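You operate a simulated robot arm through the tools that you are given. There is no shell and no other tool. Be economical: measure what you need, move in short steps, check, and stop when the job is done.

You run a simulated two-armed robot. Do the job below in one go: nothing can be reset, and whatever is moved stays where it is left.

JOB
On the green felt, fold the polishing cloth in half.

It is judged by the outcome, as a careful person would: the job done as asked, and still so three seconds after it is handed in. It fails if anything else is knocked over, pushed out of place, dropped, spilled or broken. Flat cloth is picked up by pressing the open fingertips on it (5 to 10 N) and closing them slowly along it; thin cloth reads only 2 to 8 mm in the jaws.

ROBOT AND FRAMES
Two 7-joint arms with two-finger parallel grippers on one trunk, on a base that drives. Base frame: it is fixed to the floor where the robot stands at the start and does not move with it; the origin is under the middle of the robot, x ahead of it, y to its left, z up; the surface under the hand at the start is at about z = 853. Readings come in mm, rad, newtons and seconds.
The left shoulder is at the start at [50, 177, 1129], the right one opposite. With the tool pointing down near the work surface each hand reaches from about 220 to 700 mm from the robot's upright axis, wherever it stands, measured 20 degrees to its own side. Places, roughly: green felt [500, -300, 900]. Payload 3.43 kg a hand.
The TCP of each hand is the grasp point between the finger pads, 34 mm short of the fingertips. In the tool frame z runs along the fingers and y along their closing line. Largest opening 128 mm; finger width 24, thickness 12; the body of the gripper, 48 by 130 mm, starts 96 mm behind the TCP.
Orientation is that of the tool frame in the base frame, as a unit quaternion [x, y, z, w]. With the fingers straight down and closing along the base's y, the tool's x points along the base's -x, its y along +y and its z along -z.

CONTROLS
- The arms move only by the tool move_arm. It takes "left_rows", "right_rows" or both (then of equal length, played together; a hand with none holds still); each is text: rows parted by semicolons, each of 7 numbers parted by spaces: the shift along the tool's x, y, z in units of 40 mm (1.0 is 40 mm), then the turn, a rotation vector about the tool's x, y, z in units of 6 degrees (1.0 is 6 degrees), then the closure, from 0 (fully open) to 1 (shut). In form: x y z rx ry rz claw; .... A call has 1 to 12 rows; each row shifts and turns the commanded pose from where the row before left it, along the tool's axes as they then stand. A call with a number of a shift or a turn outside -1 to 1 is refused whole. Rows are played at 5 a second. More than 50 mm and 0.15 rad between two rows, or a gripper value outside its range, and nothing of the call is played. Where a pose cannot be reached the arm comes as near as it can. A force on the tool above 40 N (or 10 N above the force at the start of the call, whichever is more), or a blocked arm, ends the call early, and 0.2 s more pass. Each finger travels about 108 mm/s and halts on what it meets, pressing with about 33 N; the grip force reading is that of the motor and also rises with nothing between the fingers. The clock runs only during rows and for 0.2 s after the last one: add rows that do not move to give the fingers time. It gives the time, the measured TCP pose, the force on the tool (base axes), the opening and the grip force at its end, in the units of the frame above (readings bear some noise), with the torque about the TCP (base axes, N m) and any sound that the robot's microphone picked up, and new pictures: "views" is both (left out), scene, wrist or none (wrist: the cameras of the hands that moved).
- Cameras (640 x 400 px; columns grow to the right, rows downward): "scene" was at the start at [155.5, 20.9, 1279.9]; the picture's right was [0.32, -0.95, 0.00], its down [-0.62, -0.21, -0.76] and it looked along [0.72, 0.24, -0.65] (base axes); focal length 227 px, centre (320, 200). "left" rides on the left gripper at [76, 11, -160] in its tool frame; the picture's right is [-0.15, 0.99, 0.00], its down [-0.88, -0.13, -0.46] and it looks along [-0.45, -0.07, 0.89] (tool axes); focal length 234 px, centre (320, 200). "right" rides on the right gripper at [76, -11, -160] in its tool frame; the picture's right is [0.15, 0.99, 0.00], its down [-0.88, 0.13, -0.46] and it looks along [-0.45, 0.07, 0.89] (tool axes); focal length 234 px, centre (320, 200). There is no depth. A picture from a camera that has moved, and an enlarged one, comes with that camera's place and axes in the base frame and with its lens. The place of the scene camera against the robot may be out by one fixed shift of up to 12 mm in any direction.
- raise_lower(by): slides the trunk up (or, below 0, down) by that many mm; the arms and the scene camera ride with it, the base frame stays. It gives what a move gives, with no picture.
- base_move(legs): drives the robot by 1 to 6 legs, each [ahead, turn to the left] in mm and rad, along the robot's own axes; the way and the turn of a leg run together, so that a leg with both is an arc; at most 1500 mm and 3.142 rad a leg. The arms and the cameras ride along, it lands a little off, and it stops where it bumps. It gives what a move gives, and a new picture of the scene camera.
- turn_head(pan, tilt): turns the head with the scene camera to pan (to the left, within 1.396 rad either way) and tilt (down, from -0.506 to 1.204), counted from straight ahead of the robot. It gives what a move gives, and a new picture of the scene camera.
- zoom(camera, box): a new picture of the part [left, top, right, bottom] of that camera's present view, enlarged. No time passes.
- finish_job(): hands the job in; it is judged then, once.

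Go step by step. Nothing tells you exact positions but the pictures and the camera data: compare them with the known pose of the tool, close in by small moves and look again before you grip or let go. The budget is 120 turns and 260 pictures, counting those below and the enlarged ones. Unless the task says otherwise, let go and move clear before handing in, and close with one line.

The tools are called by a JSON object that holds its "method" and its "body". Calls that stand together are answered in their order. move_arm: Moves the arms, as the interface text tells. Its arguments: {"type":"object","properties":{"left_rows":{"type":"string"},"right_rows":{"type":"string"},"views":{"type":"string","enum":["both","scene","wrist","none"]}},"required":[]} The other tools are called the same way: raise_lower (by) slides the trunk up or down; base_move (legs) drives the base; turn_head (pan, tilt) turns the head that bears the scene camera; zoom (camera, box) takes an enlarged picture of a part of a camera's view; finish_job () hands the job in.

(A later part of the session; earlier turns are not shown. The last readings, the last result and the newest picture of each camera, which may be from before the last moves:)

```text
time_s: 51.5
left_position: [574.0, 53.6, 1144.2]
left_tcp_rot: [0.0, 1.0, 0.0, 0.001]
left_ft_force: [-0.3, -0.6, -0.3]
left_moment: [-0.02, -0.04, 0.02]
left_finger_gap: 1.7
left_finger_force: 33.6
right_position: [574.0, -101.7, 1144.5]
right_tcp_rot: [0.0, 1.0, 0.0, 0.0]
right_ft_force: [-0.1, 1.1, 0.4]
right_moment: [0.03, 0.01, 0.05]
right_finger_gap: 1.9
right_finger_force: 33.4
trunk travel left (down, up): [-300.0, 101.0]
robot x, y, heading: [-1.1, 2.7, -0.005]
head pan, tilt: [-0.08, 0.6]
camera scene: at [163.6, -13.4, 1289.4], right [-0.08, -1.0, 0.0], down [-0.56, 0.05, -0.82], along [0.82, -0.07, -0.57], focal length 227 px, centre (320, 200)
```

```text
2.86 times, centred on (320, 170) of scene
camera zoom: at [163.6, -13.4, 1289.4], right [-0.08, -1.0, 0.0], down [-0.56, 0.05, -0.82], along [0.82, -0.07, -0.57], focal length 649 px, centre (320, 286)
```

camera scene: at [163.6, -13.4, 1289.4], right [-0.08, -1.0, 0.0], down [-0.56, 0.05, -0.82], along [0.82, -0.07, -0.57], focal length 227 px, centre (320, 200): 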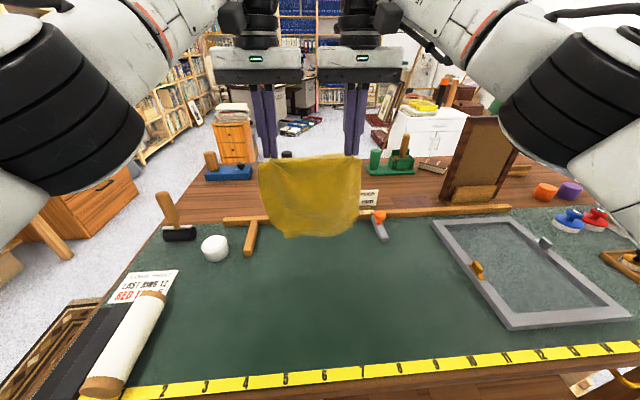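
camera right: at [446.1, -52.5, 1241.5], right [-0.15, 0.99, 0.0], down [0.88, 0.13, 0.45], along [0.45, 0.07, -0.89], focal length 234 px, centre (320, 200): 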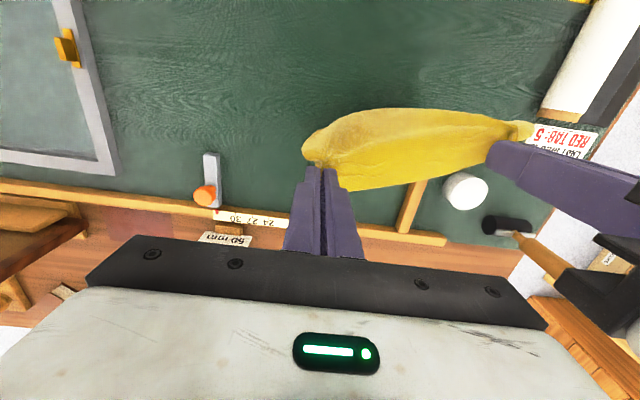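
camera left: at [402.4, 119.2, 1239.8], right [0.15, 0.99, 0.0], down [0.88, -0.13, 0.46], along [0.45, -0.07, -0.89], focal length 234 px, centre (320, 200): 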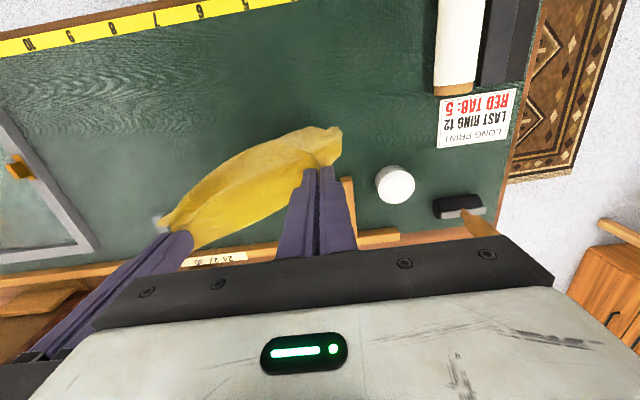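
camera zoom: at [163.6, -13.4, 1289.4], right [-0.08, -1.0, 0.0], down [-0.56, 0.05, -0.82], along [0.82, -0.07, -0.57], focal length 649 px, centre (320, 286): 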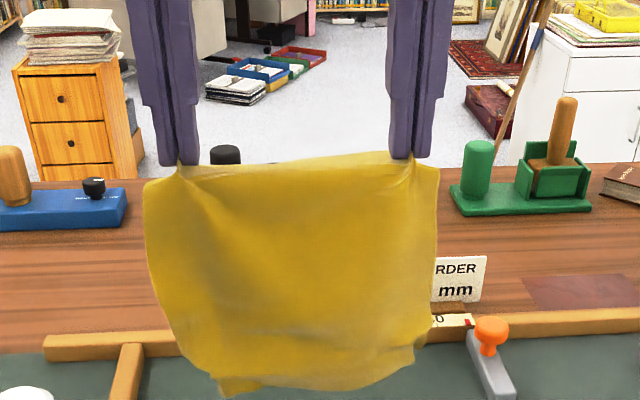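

The cloth hangs nearly straight. I'll stretch the top edge slightly, set x to 590 and lower until the bottom edge just reaches the felt.

{"method": "move_arm", "body": {"left_rows": "-0.2 0.06 0.2 0 0 0 1;-0.2 0.04 0.3 0 0 0 1;0 0 0.2 0 0 0 1;0 0 0.15 0 0 0 1;0 0 0 0 0 0 1;0 0 0 0 0 0 1", "right_rows": "-0.2 -0.06 0.2 0 0 0 1;-0.2 -0.04 0.3 0 0 0 1;0 0 0.2 0 0 0 1;0 0 0.15 0 0 0 1;0 0 0 0 0 0 1;0 0 0 0 0 0 1", "views": "wrist"}}

{"method": "zoom", "body": {"camera": "scene", "box": [208, 120, 432, 260]}}

```text
time_s: 52.9
left_position: [583.9, 56.6, 1110.5]
left_tcp_rot: [0.0, 1.0, 0.0, 0.0]
left_ft_force: [1.1, -9.7, 0.4]
left_moment: [-0.37, -0.05, 0.13]
left_finger_gap: 2.0
left_finger_force: 32.6
left hand out of reach, approached as far as the arm can: row 1
right_position: [588.6, -104.5, 1112.8]
right_tcp_rot: [-0.001, 1.0, 0.0, 0.0]
right_ft_force: [-0.8, 10.6, 0.6]
right_moment: [0.37, 0.05, 0.09]
right_finger_gap: 1.8
right_finger_force: 32.9
trunk travel left (down, up): [-300.0, 101.0]
robot x, y, heading: [-1.8, 0.5, -0.001]
head pan, tilt: [-0.08, 0.6]
camera right: at [512.9, -116.5, 1273.1], right [-0.15, 0.99, 0.0], down [0.88, 0.13, 0.46], along [0.45, 0.07, -0.89], focal length 234 px, centre (320, 200)
camera left: at [508.6, 68.6, 1269.7], right [0.15, 0.99, 0.0], down [0.88, -0.13, 0.46], along [0.45, -0.07, -0.89], focal length 234 px, centre (320, 200)
```

right: 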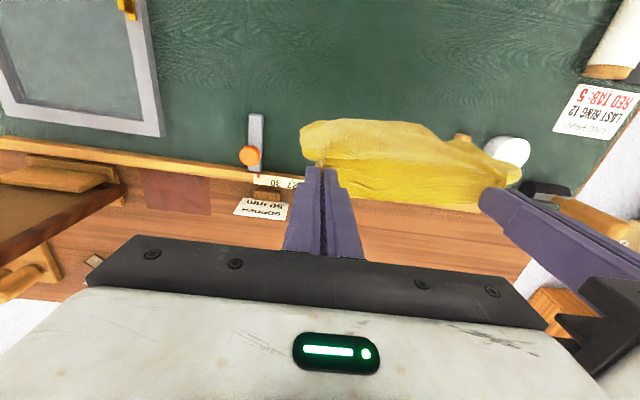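
left: 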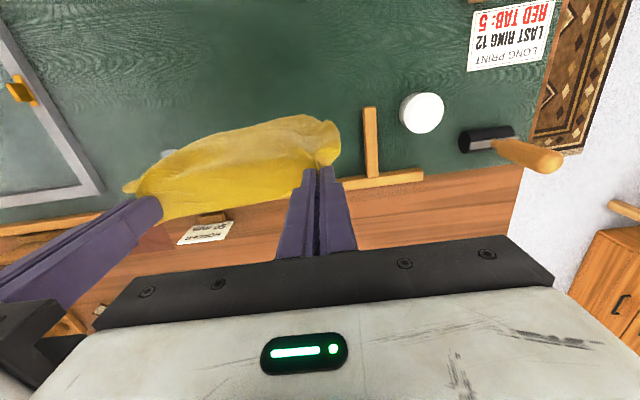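

```text
2.86 times, centred on (320, 190) of scene
camera zoom: at [163.6, -13.4, 1289.4], right [-0.08, -1.0, 0.0], down [-0.56, 0.05, -0.83], along [0.82, -0.07, -0.56], focal length 649 px, centre (320, 229)
```

zoom: 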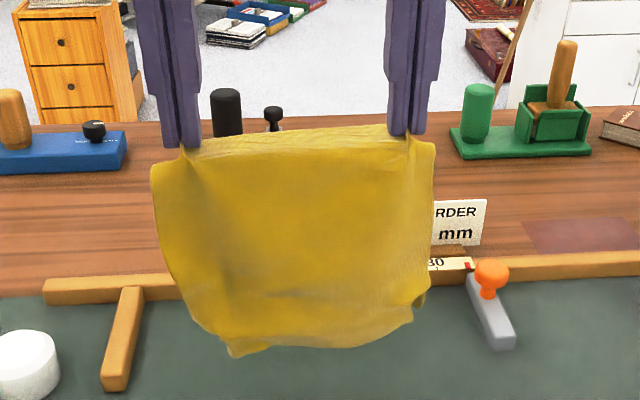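

The bottom edge is about at the felt, with its corners trailing away from me, which suits laying it. I'll lay the lower half by moving back and down together.

{"method": "move_arm", "body": {"left_rows": "0 0 0.3 0 0 0 1;0.2 0 0.4 0 0 0 1;0.3 0 0.3 0 0 0 1;0.3 0 0.3 0 0 0 1;0.3 0 0.3 0 0 0 1;0.3 0 0.3 0 0 0 1;0 0 0 0 0 0 1", "right_rows": "0 0 0.3 0 0 0 1;0.25 0 0.4 0 0 0 1;0.35 0 0.3 0 0 0 1;0.3 0 0.3 0 0 0 1;0.3 0 0.3 0 0 0 1;0.3 0 0.3 0 0 0 1;0 0 0 0 0 0 1"}}

{"method": "zoom", "body": {"camera": "scene", "box": [208, 140, 432, 280]}}

```text
time_s: 54.5
left_position: [529.0, 58.4, 1036.2]
left_tcp_rot: [0.0, 1.0, -0.002, 0.0]
left_ft_force: [2.0, -17.2, -0.1]
left_moment: [-0.57, -0.06, 0.16]
left_finger_gap: 1.8
left_finger_force: 32.7
right_position: [528.1, -105.4, 1035.9]
right_tcp_rot: [0.0, 1.0, 0.001, 0.0]
right_ft_force: [-0.5, 15.0, 0.8]
right_moment: [0.6, 0.04, 0.09]
right_finger_gap: 2.0
right_finger_force: 33.0
trunk travel left (down, up): [-300.0, 101.0]
robot x, y, heading: [-1.4, 0.1, 0.004]
head pan, tilt: [-0.08, 0.6]
camera scene: at [163.6, -13.4, 1289.4], right [-0.08, -1.0, 0.0], down [-0.56, 0.05, -0.83], along [0.82, -0.07, -0.56], focal length 227 px, centre (320, 200)
camera right: at [453.3, -117.8, 1195.9], right [-0.15, 0.99, 0.0], down [0.88, 0.13, 0.46], along [0.45, 0.07, -0.89], focal length 234 px, centre (320, 200)
camera left: at [452.5, 70.5, 1194.3], right [0.15, 0.99, 0.0], down [0.88, -0.13, 0.46], along [0.45, -0.07, -0.89], focal length 234 px, centre (320, 200)
```

scene: 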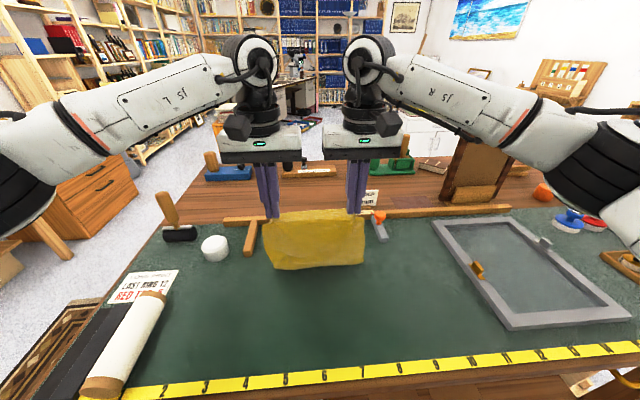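
right: 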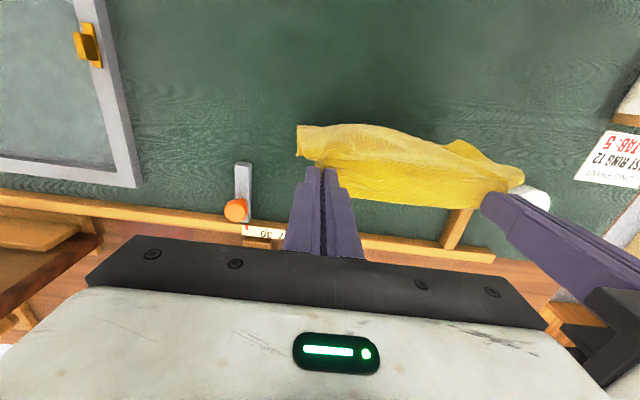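
left: 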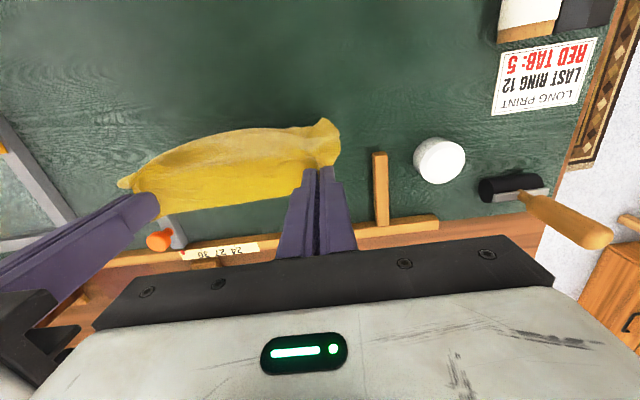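

```text
2.86 times, centred on (320, 210) of scene
camera zoom: at [163.6, -13.4, 1289.4], right [-0.08, -1.0, 0.0], down [-0.56, 0.05, -0.83], along [0.82, -0.07, -0.56], focal length 649 px, centre (320, 171)
```

zoom: 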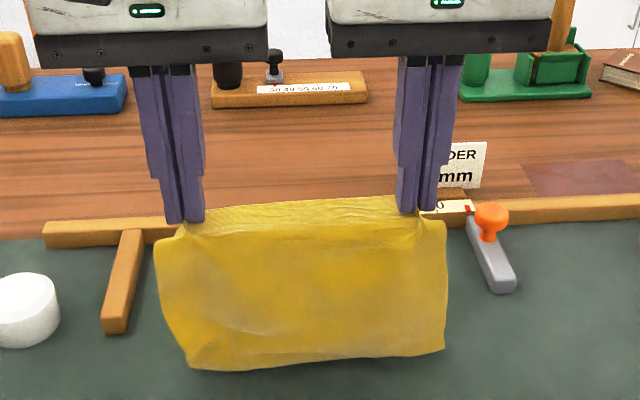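

The lower half is going down with its fold near x=508. I'll lay about 38 mm more, then fold the upper half over toward the far edge.

{"method": "move_arm", "body": {"left_rows": "0.32 -0.02 0.3 0 0 0 1;0.32 -0.02 0.3 0 0 0 1;0.32 0 0.3 0 0 0 1;0 0 0 0 0 0 1;-0.45 0 0.2 0 0 0 1;-0.45 0 0.35 0 0 0 1;-0.45 0 0.4 0 0 0 1;0 0 0 0 0 0 1", "right_rows": "0.32 0.02 0.3 0 0 0 1;0.32 0.02 0.3 0 0 0 1;0.32 0 0.3 0 0 0 1;0 0 0 0 0 0 1;-0.45 0 0.2 0 0 0 1;-0.45 0 0.35 0 0 0 1;-0.45 0 0.4 0 0 0 1;0 0 0 0 0 0 1"}}

{"method": "zoom", "body": {"camera": "scene", "box": [208, 160, 432, 300]}}

```text
time_s: 56.3
left_position: [544.2, 56.2, 959.9]
left_tcp_rot: [-0.001, 1.0, 0.0, 0.0]
left_ft_force: [0.4, -2.9, 0.6]
left_moment: [-0.14, 0.0, 0.09]
left_finger_gap: 1.8
left_finger_force: 33.4
right_position: [542.8, -101.8, 961.3]
right_tcp_rot: [0.0, 1.0, 0.0, 0.0]
right_ft_force: [0.3, 3.9, 1.1]
right_moment: [0.13, 0.03, 0.05]
right_finger_gap: 2.0
right_finger_force: 33.1
trunk travel left (down, up): [-300.0, 101.0]
robot x, y, heading: [-2.3, 2.2, 0.0]
head pan, tilt: [-0.08, 0.6]
camera scene: at [163.4, -13.4, 1289.5], right [-0.08, -1.0, 0.0], down [-0.56, 0.05, -0.83], along [0.82, -0.07, -0.56], focal length 227 px, centre (320, 200)
camera right: at [467.3, -113.1, 1121.1], right [-0.15, 0.99, 0.0], down [0.88, 0.13, 0.46], along [0.45, 0.07, -0.89], focal length 234 px, centre (320, 200)
camera left: at [469.1, 67.9, 1118.4], right [0.15, 0.99, 0.0], down [0.88, -0.13, 0.46], along [0.45, -0.07, -0.89], focal length 234 px, centre (320, 200)
```

scene: 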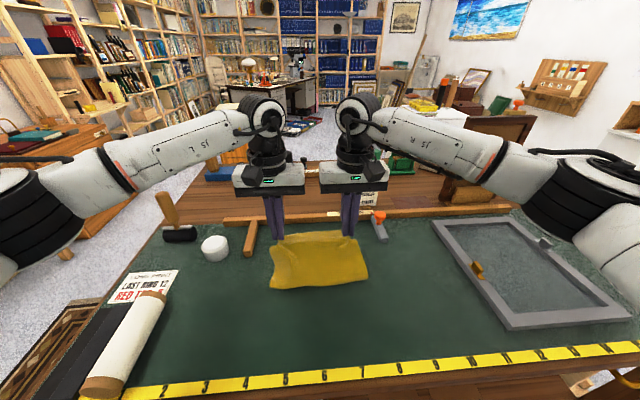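
right: 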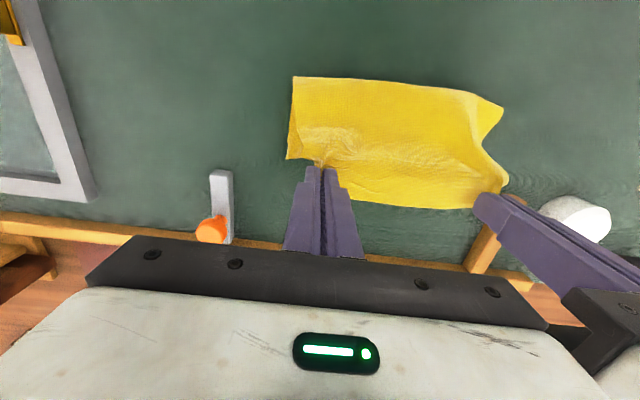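
left: 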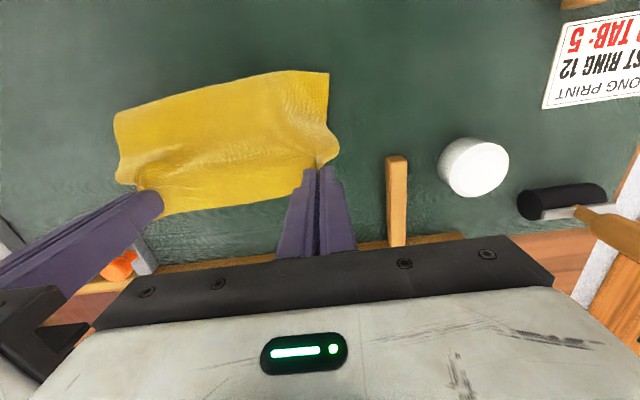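

```text
2.86 times, centred on (320, 230) of scene
camera zoom: at [163.4, -13.4, 1289.5], right [-0.08, -1.0, 0.0], down [-0.56, 0.05, -0.83], along [0.82, -0.07, -0.56], focal length 649 px, centre (320, 114)
```

zoom: 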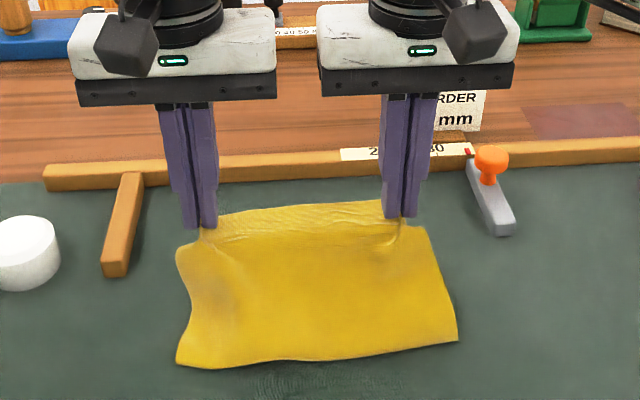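

The fold line is straight at x≈467 across the width, and there's no hem. I'll lower the held edge down onto the far edge.

{"method": "move_arm", "body": {"left_rows": "-0.3 0 0.45 0 0 0 1;-0.25 0 0.5 0 0 0 1;-0.17 0 0.4 0 0 0 1;0 0 0.2 0 0 0 1;0 0 0 0 0 0 1", "right_rows": "-0.3 0 0.45 0 0 0 1;-0.25 0 0.5 0 0 0 1;-0.17 0 0.4 0 0 0 1;0 0 0.2 0 0 0 1;0 0 0 0 0 0 1", "views": "wrist"}}

{"method": "zoom", "body": {"camera": "scene", "box": [208, 160, 432, 300]}}

```text
time_s: 57.5
left_position: [573.1, 57.7, 898.4]
left_tcp_rot: [0.0, 1.0, -0.001, 0.0]
left_ft_force: [1.2, -7.6, 0.0]
left_moment: [-0.3, -0.06, 0.08]
left_finger_gap: 1.7
left_finger_force: 32.7
right_position: [570.0, -102.8, 901.4]
right_tcp_rot: [-0.001, 1.0, 0.002, 0.0]
right_ft_force: [-0.9, 7.9, -0.6]
right_moment: [0.26, 0.02, 0.05]
right_finger_gap: 1.6
right_finger_force: 33.3
trunk travel left (down, up): [-300.0, 101.0]
robot x, y, heading: [-3.7, 1.2, -0.003]
head pan, tilt: [-0.08, 0.6]
camera right: at [495.9, -115.0, 1060.5], right [-0.15, 0.99, 0.0], down [0.88, 0.13, 0.46], along [0.45, 0.07, -0.89], focal length 234 px, centre (320, 200)
camera left: at [497.2, 69.4, 1058.0], right [0.15, 0.99, 0.0], down [0.88, -0.13, 0.46], along [0.45, -0.07, -0.89], focal length 234 px, centre (320, 200)
```

right: 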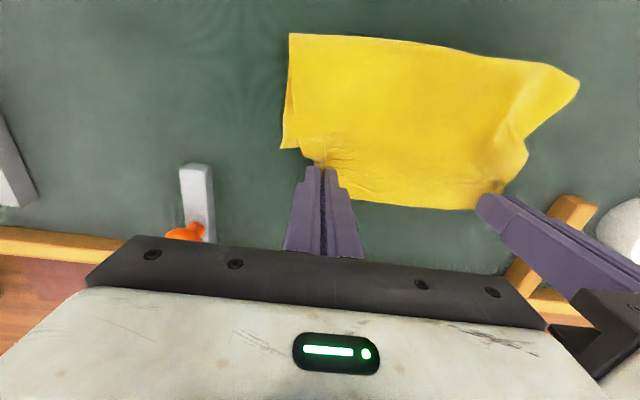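
left: 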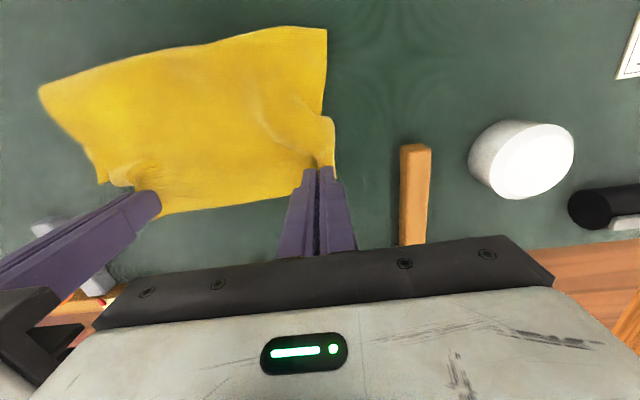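

```text
2.86 times, centred on (320, 230) of scene
camera zoom: at [163.6, -13.4, 1289.4], right [-0.08, -1.0, 0.0], down [-0.56, 0.05, -0.83], along [0.82, -0.07, -0.56], focal length 649 px, centre (320, 114)
```

zoom: 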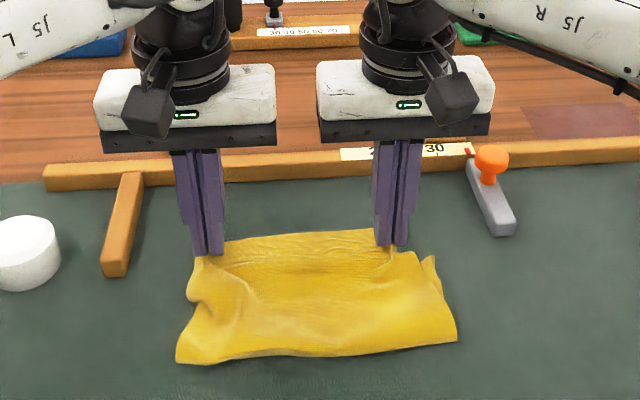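

The top edge is right where it should be. I'll lower to the cloth, open slowly so the gathers spread out, then rise.

{"method": "move_arm", "body": {"left_rows": "0 0 0.15 0 0 0 1;0 0 0.07 0 0 0 1;0 0 0 0 0 0 0.97;0 0 0 0 0 0 0.93;0 0 0 0 0 0 0.89;0 0 0 0 0 0 0.85;0 0 0 0 0 0 0.8;0 0 -0.1 0 0 0 0.8;0 0 -0.5 0 0 0 0.8;0 0 -0.8 0 0 0 0.8;0.4 0.4 -0.7 0 0 0 0.8", "right_rows": "0 0 0.2 0 0 0 1;0 0 0.08 0 0 0 1;0 0 0 0 0 0 0.97;0 0 0 0 0 0 0.93;0 0 0 0 0 0 0.89;0 0 0 0 0 0 0.85;0 0 0 0 0 0 0.8;0 0 -0.1 0 0 0 0.8;0 0 -0.5 0 0 0 0.8;0 0 -0.8 0 0 0 0.8;0.4 -0.4 -0.7 0 0 0 0.8", "views": "none"}}

{"method": "move_arm", "body": {"left_rows": "0.6 0.7 -0.2 0 0 0 1;0.6 0.7 0 0 0 0 1;0.6 0.7 0 0 0 0 1;0 0 0 0 0 0 1", "right_rows": "0.6 -0.7 -0.2 0 0 0 1;0.6 -0.7 0 0 0 0 1;0.6 -0.7 0 0 0 0 1;0 0 0 0 0 0 1"}}

{"method": "zoom", "body": {"camera": "scene", "box": [224, 190, 416, 310]}}

```text
time_s: 59.9
left_position: [557.6, 72.4, 974.5]
left_tcp_rot: [0.001, 1.0, 0.0, 0.002]
left_ft_force: [-0.1, -0.3, 0.9]
left_moment: [0.01, 0.0, -0.01]
left_finger_gap: 25.5
left_finger_force: 0.1
right_position: [555.4, -119.4, 974.0]
right_tcp_rot: [0.0, 1.0, -0.001, 0.0]
right_ft_force: [0.1, 0.1, -0.2]
right_moment: [0.0, 0.01, 0.01]
right_finger_gap: 25.6
right_finger_force: 0.2
trunk travel left (down, up): [-300.0, 101.0]
robot x, y, heading: [1.2, 0.8, 0.001]
head pan, tilt: [-0.08, 0.6]
```

```text
time_s: 60.9
left_position: [481.4, 156.1, 982.4]
left_tcp_rot: [0.001, 1.0, 0.001, 0.0]
left_ft_force: [0.0, 0.0, 0.4]
left_moment: [0.0, 0.01, 0.01]
left_finger_gap: 0.0
left_finger_force: 33.1
right_position: [481.0, -206.6, 980.1]
right_tcp_rot: [-0.001, 1.0, 0.0, 0.0]
right_ft_force: [0.5, 0.1, -0.2]
right_moment: [0.0, 0.01, -0.01]
right_finger_gap: 0.0
right_finger_force: 33.0
trunk travel left (down, up): [-300.0, 101.0]
robot x, y, heading: [-2.5, 0.0, -0.001]
head pan, tilt: [-0.08, 0.6]
camera scene: at [163.8, -13.4, 1289.4], right [-0.08, -1.0, 0.0], down [-0.56, 0.05, -0.82], along [0.82, -0.07, -0.57], focal length 227 px, centre (320, 200)
camera right: at [406.6, -217.3, 1139.6], right [-0.15, 0.99, 0.0], down [0.88, 0.13, 0.46], along [0.45, 0.07, -0.89], focal length 234 px, centre (320, 200)
camera left: at [405.8, 167.4, 1140.7], right [0.15, 0.99, 0.0], down [0.88, -0.13, 0.46], along [0.45, -0.07, -0.89], focal length 234 px, centre (320, 200)
```

scene: 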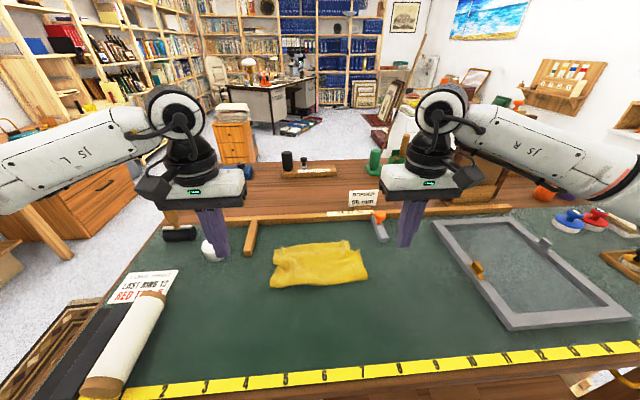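
right: 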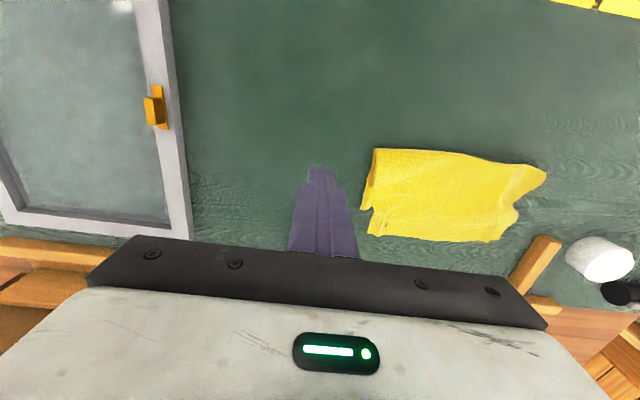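
left: 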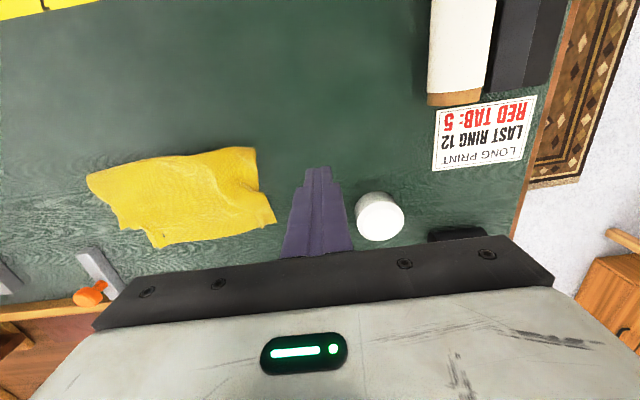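

```text
3.33 times, centred on (320, 250) of scene
camera zoom: at [163.8, -13.4, 1289.4], right [-0.08, -1.0, 0.0], down [-0.56, 0.05, -0.82], along [0.82, -0.07, -0.57], focal length 757 px, centre (320, 33)
```

zoom: 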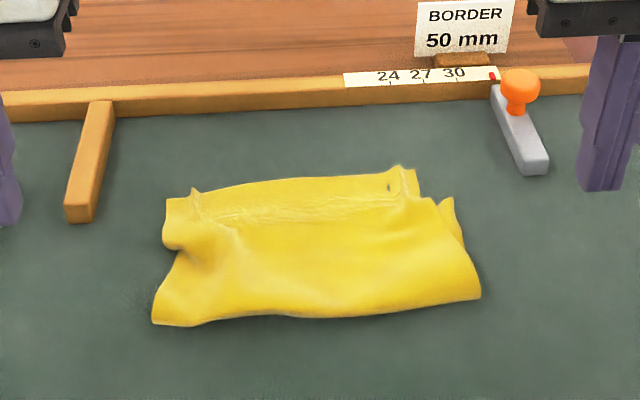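

The fold is flat with no hem, just small gathers at the two pinch points. I'll look closer at the sides and far edge.

{"method": "zoom", "body": {"camera": "right", "box": [340, 130, 580, 280]}}

{"method": "zoom", "body": {"camera": "left", "box": [60, 120, 300, 270]}}

```text
2.67 times, centred on (460, 205) of right
camera zoom: at [406.6, -217.3, 1139.6], right [-0.15, 0.99, 0.0], down [0.88, 0.13, 0.46], along [0.45, 0.07, -0.89], focal length 624 px, centre (-53, 187)
```

zoom: 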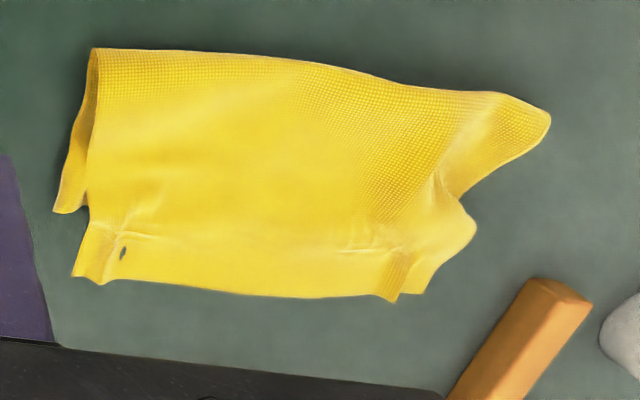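

```text
2.67 times, centred on (180, 195) of left
camera zoom: at [405.8, 167.4, 1140.7], right [0.15, 0.99, 0.0], down [0.88, -0.13, 0.46], along [0.45, -0.07, -0.89], focal length 624 px, centre (693, 213)
```

zoom: 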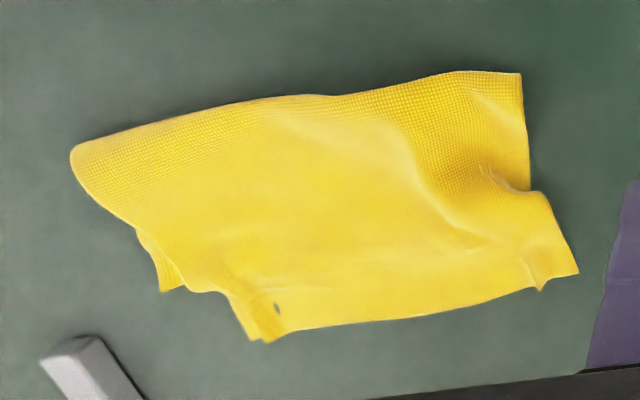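

On the right the top edge (x≈595) overshoots the bottom corner (x≈557), so the halves don't match yet. I'll re-pinch the standing gathers in the top edge, open the cloth out to see the bottom edge, and re-lay it to match.

{"method": "move_arm", "body": {"left_rows": "-0.58 -0.62 0 0 0 0 0.78;-0.58 -0.62 0 0 0 0 0.78;-0.58 -0.62 0.2 0 0 0 0.78;-0.58 -0.62 0.4 0 0 0 0.78;0 0 0.8 0 0 0 0.78;0 0 0.5 0 0 0 0.78;0 0 0 0 0 0 0.78", "right_rows": "-0.58 0.66 0 0 0 0 0.78;-0.58 0.66 0 0 0 0 0.78;-0.58 0.66 0.2 0 0 0 0.78;-0.58 0.66 0.4 0 0 0 0.78;0 0 0.8 0 0 0 0.78;0 0 0.45 0 0 0 0.78;0 0 0 0 0 0 0.78", "views": "wrist"}}

{"method": "zoom", "body": {"camera": "right", "box": [240, 100, 480, 250]}}

{"method": "zoom", "body": {"camera": "left", "box": [160, 100, 400, 250]}}

```text
time_s: 62.5
left_position: [579.3, 58.3, 910.2]
left_tcp_rot: [0.001, 1.0, 0.0, 0.0]
left_ft_force: [-0.5, -1.0, -0.3]
left_moment: [-0.01, 0.01, 0.01]
left_finger_gap: 28.0
left_finger_force: 0.0
right_position: [574.0, -96.9, 906.4]
right_tcp_rot: [0.0, 1.0, 0.0, 0.0]
right_ft_force: [0.2, -0.1, -0.1]
right_moment: [-0.03, 0.0, -0.01]
right_finger_gap: 28.0
right_finger_force: 0.1
trunk travel left (down, up): [-300.0, 101.0]
robot x, y, heading: [-2.1, 0.4, 0.002]
head pan, tilt: [-0.08, 0.6]
camera right: at [497.3, -108.6, 1065.6], right [-0.15, 0.99, 0.0], down [0.88, 0.13, 0.46], along [0.45, 0.07, -0.89], focal length 234 px, centre (320, 200)
camera left: at [503.9, 68.4, 1068.8], right [0.15, 0.99, 0.0], down [0.88, -0.13, 0.46], along [0.45, -0.07, -0.89], focal length 234 px, centre (320, 200)
```

right: 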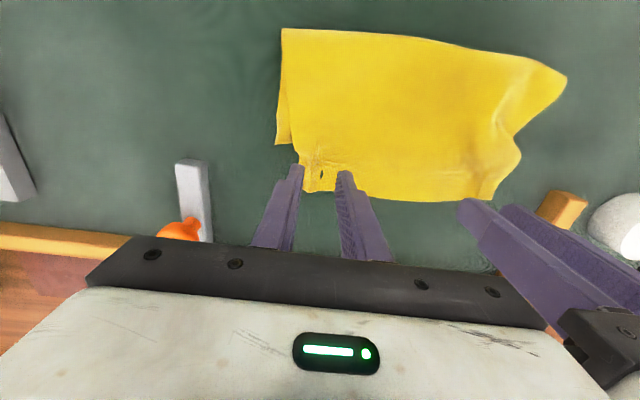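
left: 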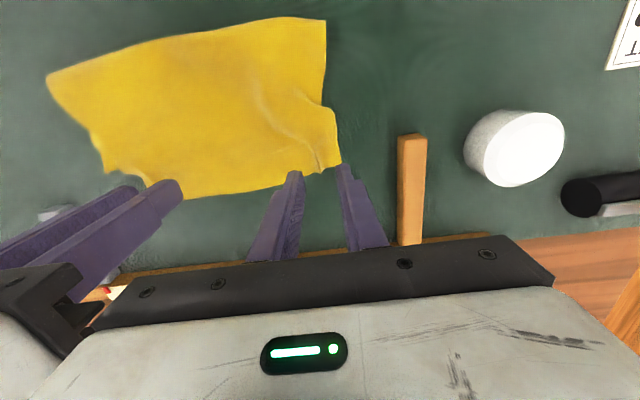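

```text
2.67 times, centred on (360, 175) of right
camera zoom: at [497.3, -108.6, 1065.6], right [-0.15, 0.99, 0.0], down [0.88, 0.13, 0.46], along [0.45, 0.07, -0.89], focal length 624 px, centre (213, 267)
```

zoom: 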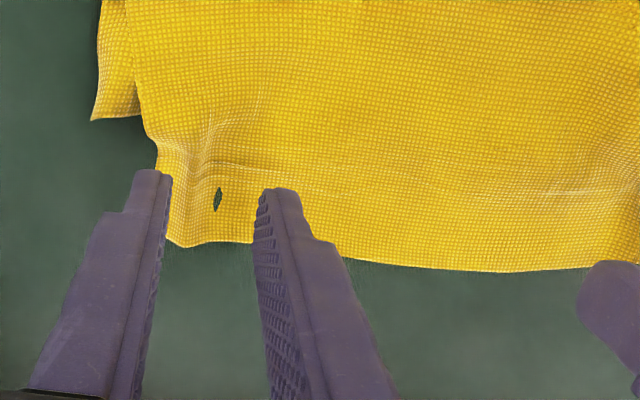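

```text
2.67 times, centred on (280, 175) of left
camera zoom: at [503.9, 68.4, 1068.8], right [0.15, 0.99, 0.0], down [0.88, -0.13, 0.46], along [0.45, -0.07, -0.89], focal length 624 px, centre (427, 267)
```

zoom: 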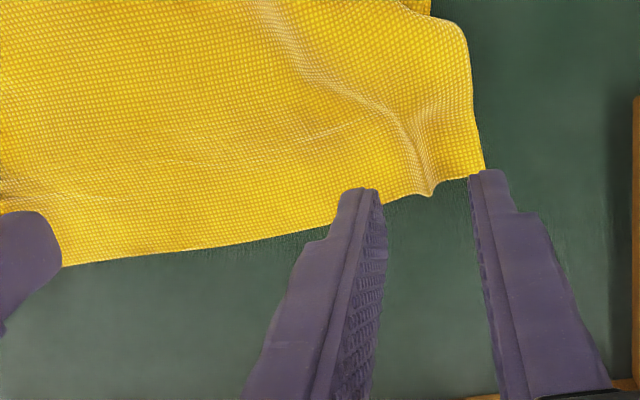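

Gathers at (580,57) and (594,-100). I'll adjust, lower to light contact and close.

{"method": "move_arm", "body": {"left_rows": "0.2 0 0.3 0 0 0 0.78;0 0 0.21 0 0 0 0.78;0 0 0 0 0 0 0.78", "right_rows": "-0.2 -0.07 0.2 0 0 0 0.78;0 0 0.22 0 0 0 0.78;0 0 0 0 0 0 0.78", "views": "none"}}

```text
time_s: 63.3
left_position: [568.0, 57.2, 889.5]
left_tcp_rot: [0.0, 1.0, 0.0, 0.0]
left_ft_force: [-0.8, 0.3, -0.2]
left_moment: [0.04, -0.02, -0.01]
left_finger_gap: 28.4
left_finger_force: 0.1
right_position: [583.0, -100.5, 889.4]
right_tcp_rot: [-0.001, 1.0, 0.0, -0.001]
right_ft_force: [0.2, 0.2, 0.8]
right_moment: [-0.03, -0.02, -0.01]
right_finger_gap: 28.0
right_finger_force: 0.1
trunk travel left (down, up): [-300.0, 101.0]
robot x, y, heading: [0.9, 0.4, 0.002]
head pan, tilt: [-0.08, 0.6]
```

{"method": "move_arm", "body": {"left_rows": "0 0 0.025 0 0 0 0.78;0 0 0.01 0 0 0 0.81;0 0 0 0 0 0 0.84;0 0 0 0 0 0 0.87;0 0 0 0 0 0 0.9;0 0 0 0 0 0 0.93;0 0 0 0 0 0 0.96;0 0 0 0 0 0 1;0 0 0 0 0 0 1;0 0 0 0 0 0 1", "right_rows": "0 0 0.02 0 0 0 0.78;0 0 0.01 0 0 0 0.81;0 0 0 0 0 0 0.84;0 0 0 0 0 0 0.87;0 0 0 0 0 0 0.9;0 0 0 0 0 0 0.93;0 0 0 0 0 0 0.96;0 0 0 0 0 0 1;0 0 0 0 0 0 1;0 0 0 0 0 0 1", "views": "wrist"}}

```text
time_s: 65.5
left_position: [567.6, 57.2, 888.4]
left_tcp_rot: [0.0, 1.0, 0.0, 0.002]
left_ft_force: [3.2, -5.2, 14.9]
left_moment: [-0.16, -0.09, 0.02]
left_finger_gap: 2.1
left_finger_force: 33.0
right_position: [585.0, -101.0, 889.3]
right_tcp_rot: [-0.001, 1.0, 0.002, 0.001]
right_ft_force: [-1.0, 5.8, 0.5]
right_moment: [0.19, 0.02, 0.05]
right_finger_gap: 1.8
right_finger_force: 33.3
trunk travel left (down, up): [-300.0, 101.0]
robot x, y, heading: [0.9, -1.2, -0.006]
head pan, tilt: [-0.08, 0.6]
camera right: at [507.2, -112.2, 1049.7], right [-0.15, 0.99, 0.0], down [0.88, 0.13, 0.46], along [0.45, 0.07, -0.89], focal length 234 px, centre (320, 200)
camera left: at [492.7, 69.1, 1046.5], right [0.15, 0.99, 0.0], down [0.88, -0.13, 0.46], along [0.45, -0.07, -0.89], focal length 234 px, centre (320, 200)
```

right: 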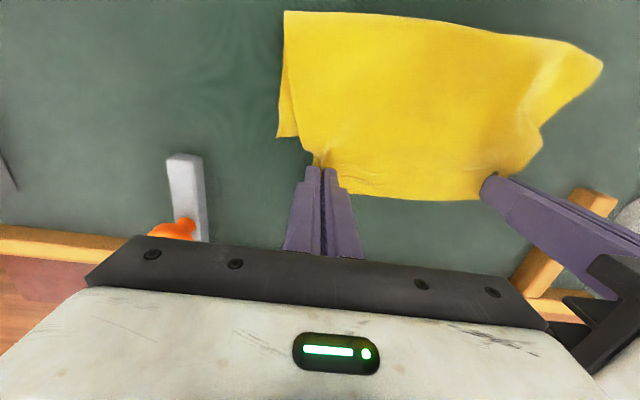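
left: 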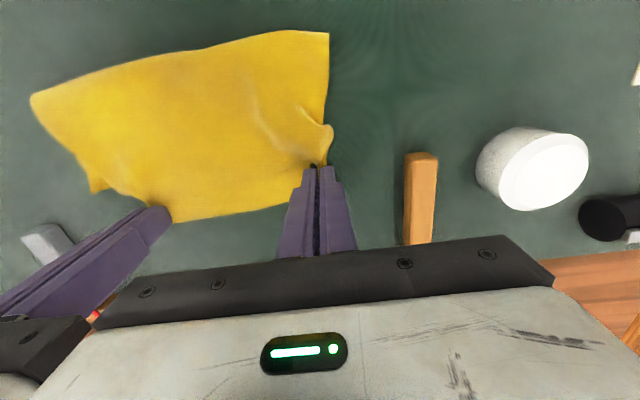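

Both are held. I'll lift and carry the top edge back toward me to expose the bottom half.

{"method": "move_arm", "body": {"left_rows": "0.1 0 -0.5 0 0 0 1;0.3 0 -0.8 0 0 0 1;0.6 0 -0.7 0 0 0 1;0.8 0 -0.3 0 0 0 1;0.8 0 0 0 0 0 1;0.8 0 0.2 0 0 0 1;0.8 0 0.5 0 0 0 1;0 0 0 0 0 0 1", "right_rows": "0.1 0 -0.5 0 0 0 1;0.3 0 -0.8 0 0 0 1;0.6 0 -0.7 0 0 0 1;0.8 0 -0.3 0 0 0 1;0.8 0 0 0 0 0 1;0.8 0 0.2 0 0 0 1;0.8 0 0.5 0 0 0 1;0 0 0 0 0 0 1", "views": "wrist"}}

{"method": "turn_head", "body": {"pan": -0.08, "tilt": 0.75}}

{"method": "zoom", "body": {"camera": "scene", "box": [208, 130, 432, 270]}}

```text
time_s: 67.3
left_position: [401.4, 56.3, 952.6]
left_tcp_rot: [-0.001, 1.0, 0.0, 0.001]
left_ft_force: [1.3, -4.9, 0.9]
left_moment: [-0.14, -0.02, 0.02]
left_finger_gap: 2.1
left_finger_force: 33.3
right_position: [416.4, -102.0, 952.0]
right_tcp_rot: [0.001, 1.0, 0.0, 0.0]
right_ft_force: [-1.1, 4.5, 0.2]
right_moment: [0.15, 0.01, 0.04]
right_finger_gap: 1.6
right_finger_force: 32.9
trunk travel left (down, up): [-300.0, 101.0]
robot x, y, heading: [1.7, 0.7, 0.001]
head pan, tilt: [-0.08, 0.6]
camera right: at [340.9, -112.7, 1111.9], right [-0.15, 0.99, 0.0], down [0.88, 0.13, 0.46], along [0.45, 0.07, -0.89], focal length 234 px, centre (320, 200)
camera left: at [326.0, 67.7, 1110.7], right [0.15, 0.99, 0.0], down [0.88, -0.13, 0.46], along [0.45, -0.07, -0.89], focal length 234 px, centre (320, 200)
```

right: 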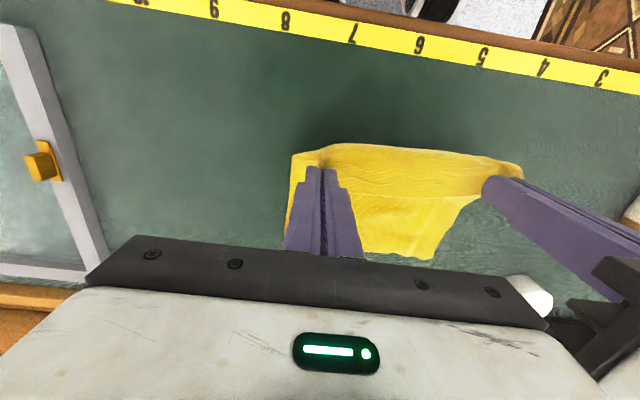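
left: 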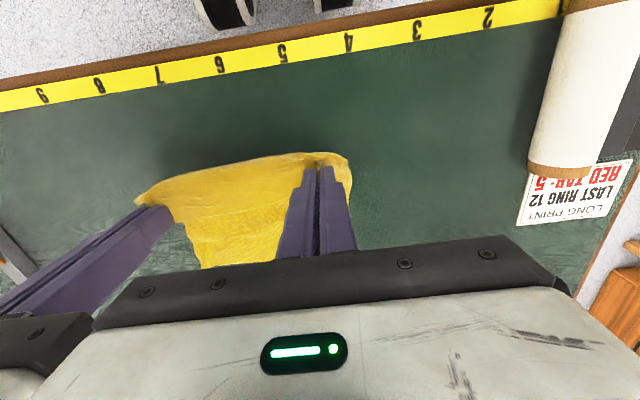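

```text
time_s: 68.0
left_position: [402.1, 56.1, 953.1]
left_tcp_rot: [0.0, 1.0, 0.0, 0.0]
left_ft_force: [0.3, -3.4, 0.0]
left_moment: [-0.13, -0.01, 0.02]
left_finger_gap: 1.8
left_finger_force: 32.5
right_position: [417.0, -101.6, 951.6]
right_tcp_rot: [0.0, 1.0, 0.0, 0.0]
right_ft_force: [0.3, 4.2, 0.4]
right_moment: [0.12, 0.0, 0.04]
right_finger_gap: 2.0
right_finger_force: 32.2
trunk travel left (down, up): [-300.0, 101.0]
robot x, y, heading: [-1.6, -1.4, 0.001]
head pan, tilt: [-0.08, 0.75]
camera scene: at [158.1, -12.9, 1276.6], right [-0.08, -1.0, 0.0], down [-0.68, 0.05, -0.73], along [0.73, -0.06, -0.68], focal length 227 px, centre (320, 200)
```

scene: 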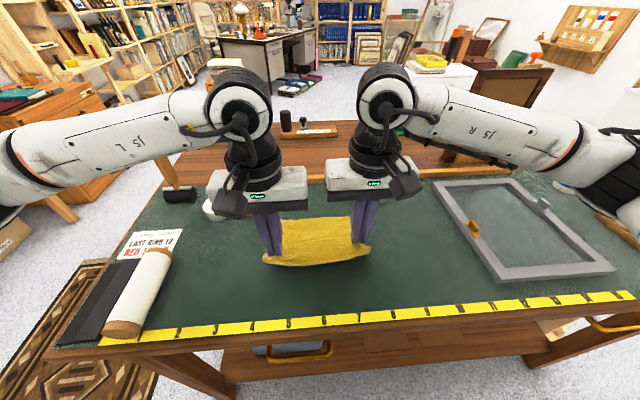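

```text
2.86 times, centred on (320, 200) of scene
camera zoom: at [158.1, -12.9, 1276.6], right [-0.08, -1.0, 0.0], down [-0.68, 0.05, -0.73], along [0.73, -0.06, -0.68], focal length 649 px, centre (320, 200)
```

zoom: 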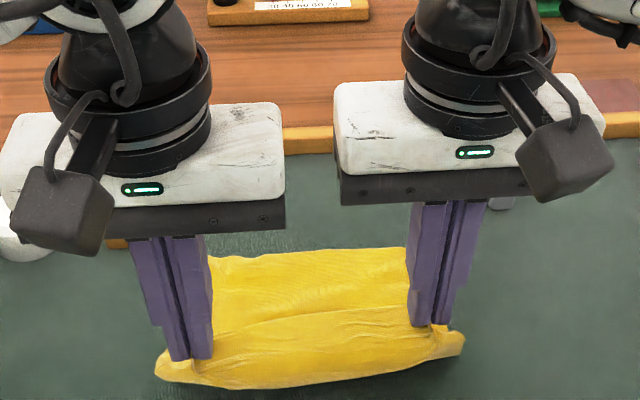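

Now the bottom edge is clearly visible: flat and straight at x≈539, y from -138 to 80. So the top edge should land at x≈539 with the fold near 422. I'll back up a little, then fold forward over that line.

{"method": "move_arm", "body": {"left_rows": "0.4 0 -0.2 0 0 0 1;0.2 0 -0.5 0 0 0 1;-0.6 0 -0.3 0 0 0 1;-0.7 0 0 0 0 0 1;-0.7 -0.07 0.3 0 0 0 1;-0.7 -0.07 0.6 0 0 0 1;-0.5 0 0.7 0 0 0 1;0 0 0 0 0 0 1", "right_rows": "0.55 0 -0.2 0 0 0 1;0.4 0 -0.5 0 0 0 1;-0.6 0 -0.3 0 0 0 1;-0.7 0 0 0 0 0 1;-0.7 -0.07 0.3 0 0 0 1;-0.7 -0.07 0.6 0 0 0 1;-0.5 0 0.7 0 0 0 1;0 0 0 0 0 0 1"}}

{"method": "zoom", "body": {"camera": "scene", "box": [208, 150, 432, 290]}}

```text
time_s: 69.8
left_position: [505.4, 53.4, 925.9]
left_tcp_rot: [0.001, 1.0, 0.001, 0.0]
left_ft_force: [0.3, -6.4, -0.2]
left_moment: [-0.2, -0.03, 0.05]
left_finger_gap: 1.6
left_finger_force: 33.2
right_position: [506.3, -107.3, 932.0]
right_tcp_rot: [-0.001, 1.0, -0.001, 0.0]
right_ft_force: [-0.7, 5.9, -0.6]
right_moment: [0.21, 0.03, 0.01]
right_finger_gap: 1.7
right_finger_force: 32.8
trunk travel left (down, up): [-300.0, 101.0]
robot x, y, heading: [2.6, 0.8, -0.002]
head pan, tilt: [-0.08, 0.75]
camera scene: at [157.9, -13.0, 1276.6], right [-0.08, -1.0, 0.0], down [-0.68, 0.05, -0.73], along [0.73, -0.06, -0.68], focal length 227 px, centre (320, 200)
camera right: at [432.0, -118.6, 1091.9], right [-0.15, 0.99, 0.0], down [0.88, 0.13, 0.46], along [0.45, 0.07, -0.89], focal length 234 px, centre (320, 200)
camera left: at [430.3, 64.6, 1084.6], right [0.15, 0.99, 0.0], down [0.88, -0.13, 0.46], along [0.45, -0.07, -0.89], focal length 234 px, centre (320, 200)
```

scene: 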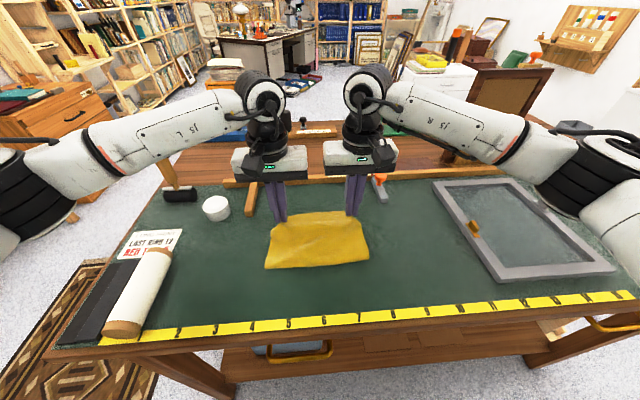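
right: 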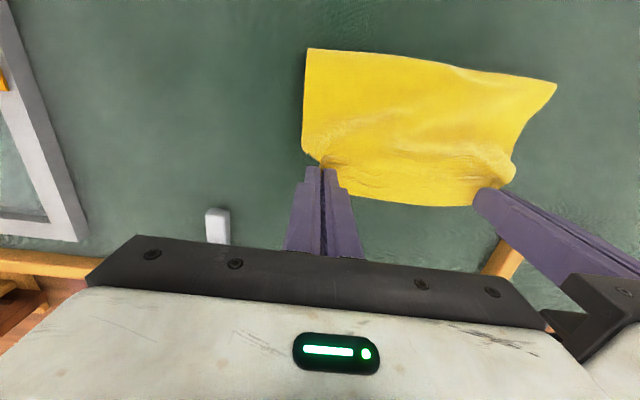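
left: 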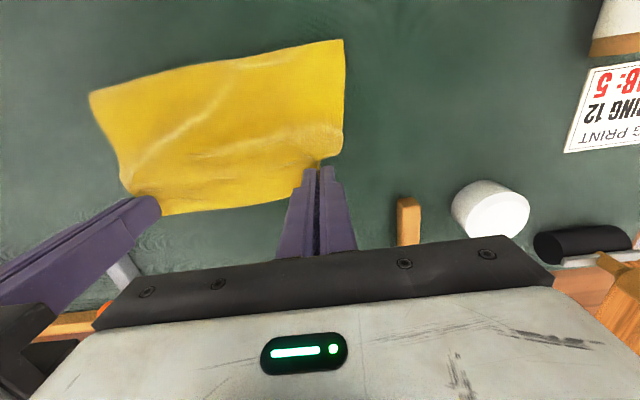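

```text
2.86 times, centred on (320, 220) of scene
camera zoom: at [157.9, -13.0, 1276.6], right [-0.08, -1.0, 0.0], down [-0.68, 0.05, -0.73], along [0.73, -0.06, -0.68], focal length 649 px, centre (320, 143)
```

zoom: 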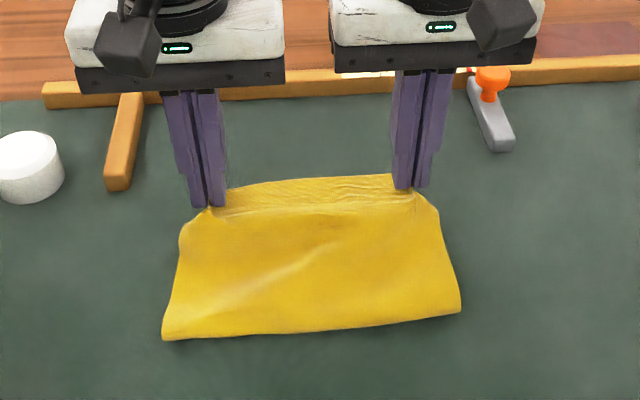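

The fold looks clean, near x≈408. I'll bring the top edge down at about x=530 and look before releasing.

{"method": "move_arm", "body": {"left_rows": "-0.2 0 0.3 0 0 0 1;-0.2 0 0.3 0 0 0 1;0 0 0.2 0 0 0 1;0 0 0 0 0 0 1", "right_rows": "-0.2 0 0.35 0 0 0 1;-0.2 0 0.35 0 0 0 1;0 0 0.2 0 0 0 1;0 0 0 0 0 0 1", "views": "none"}}

{"method": "zoom", "body": {"camera": "right", "box": [240, 20, 600, 245]}}

{"method": "zoom", "body": {"camera": "left", "box": [20, 20, 380, 245]}}

```text
time_s: 70.8
left_position: [522.0, 52.6, 892.4]
left_tcp_rot: [0.0, 1.0, 0.0, 0.0]
left_ft_force: [0.8, -4.5, 0.1]
left_moment: [-0.15, -0.01, 0.04]
left_finger_gap: 1.7
left_finger_force: 33.3
right_position: [523.9, -107.4, 894.8]
right_tcp_rot: [0.001, 1.0, 0.0, 0.0]
right_ft_force: [0.4, 4.1, 0.4]
right_moment: [0.15, 0.0, -0.02]
right_finger_gap: 1.7
right_finger_force: 33.4
trunk travel left (down, up): [-300.0, 101.0]
robot x, y, heading: [-0.6, 4.4, -0.002]
head pan, tilt: [-0.08, 0.75]
```

```text
1.78 times, centred on (420, 132) of right
camera zoom: at [448.8, -119.0, 1054.6], right [-0.15, 0.99, 0.0], down [0.88, 0.13, 0.46], along [0.45, 0.07, -0.89], focal length 416 px, centre (142, 320)
```

zoom: 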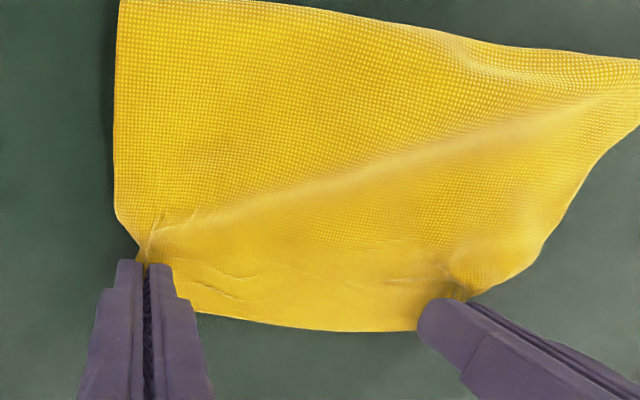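

```text
1.78 times, centred on (200, 132) of left
camera zoom: at [446.3, 62.8, 1051.0], right [0.15, 0.99, 0.0], down [0.88, -0.13, 0.46], along [0.45, -0.07, -0.89], focal length 416 px, centre (533, 320)
```

zoom: 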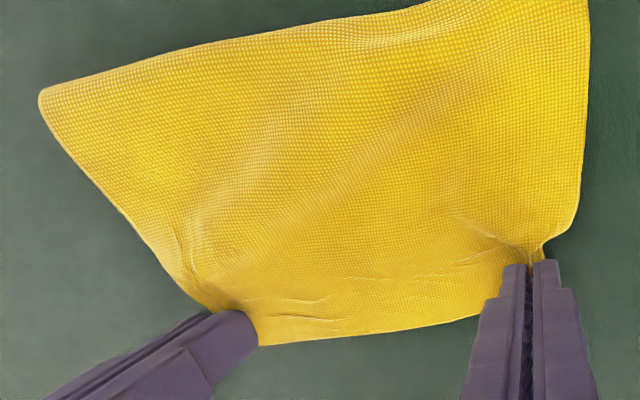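

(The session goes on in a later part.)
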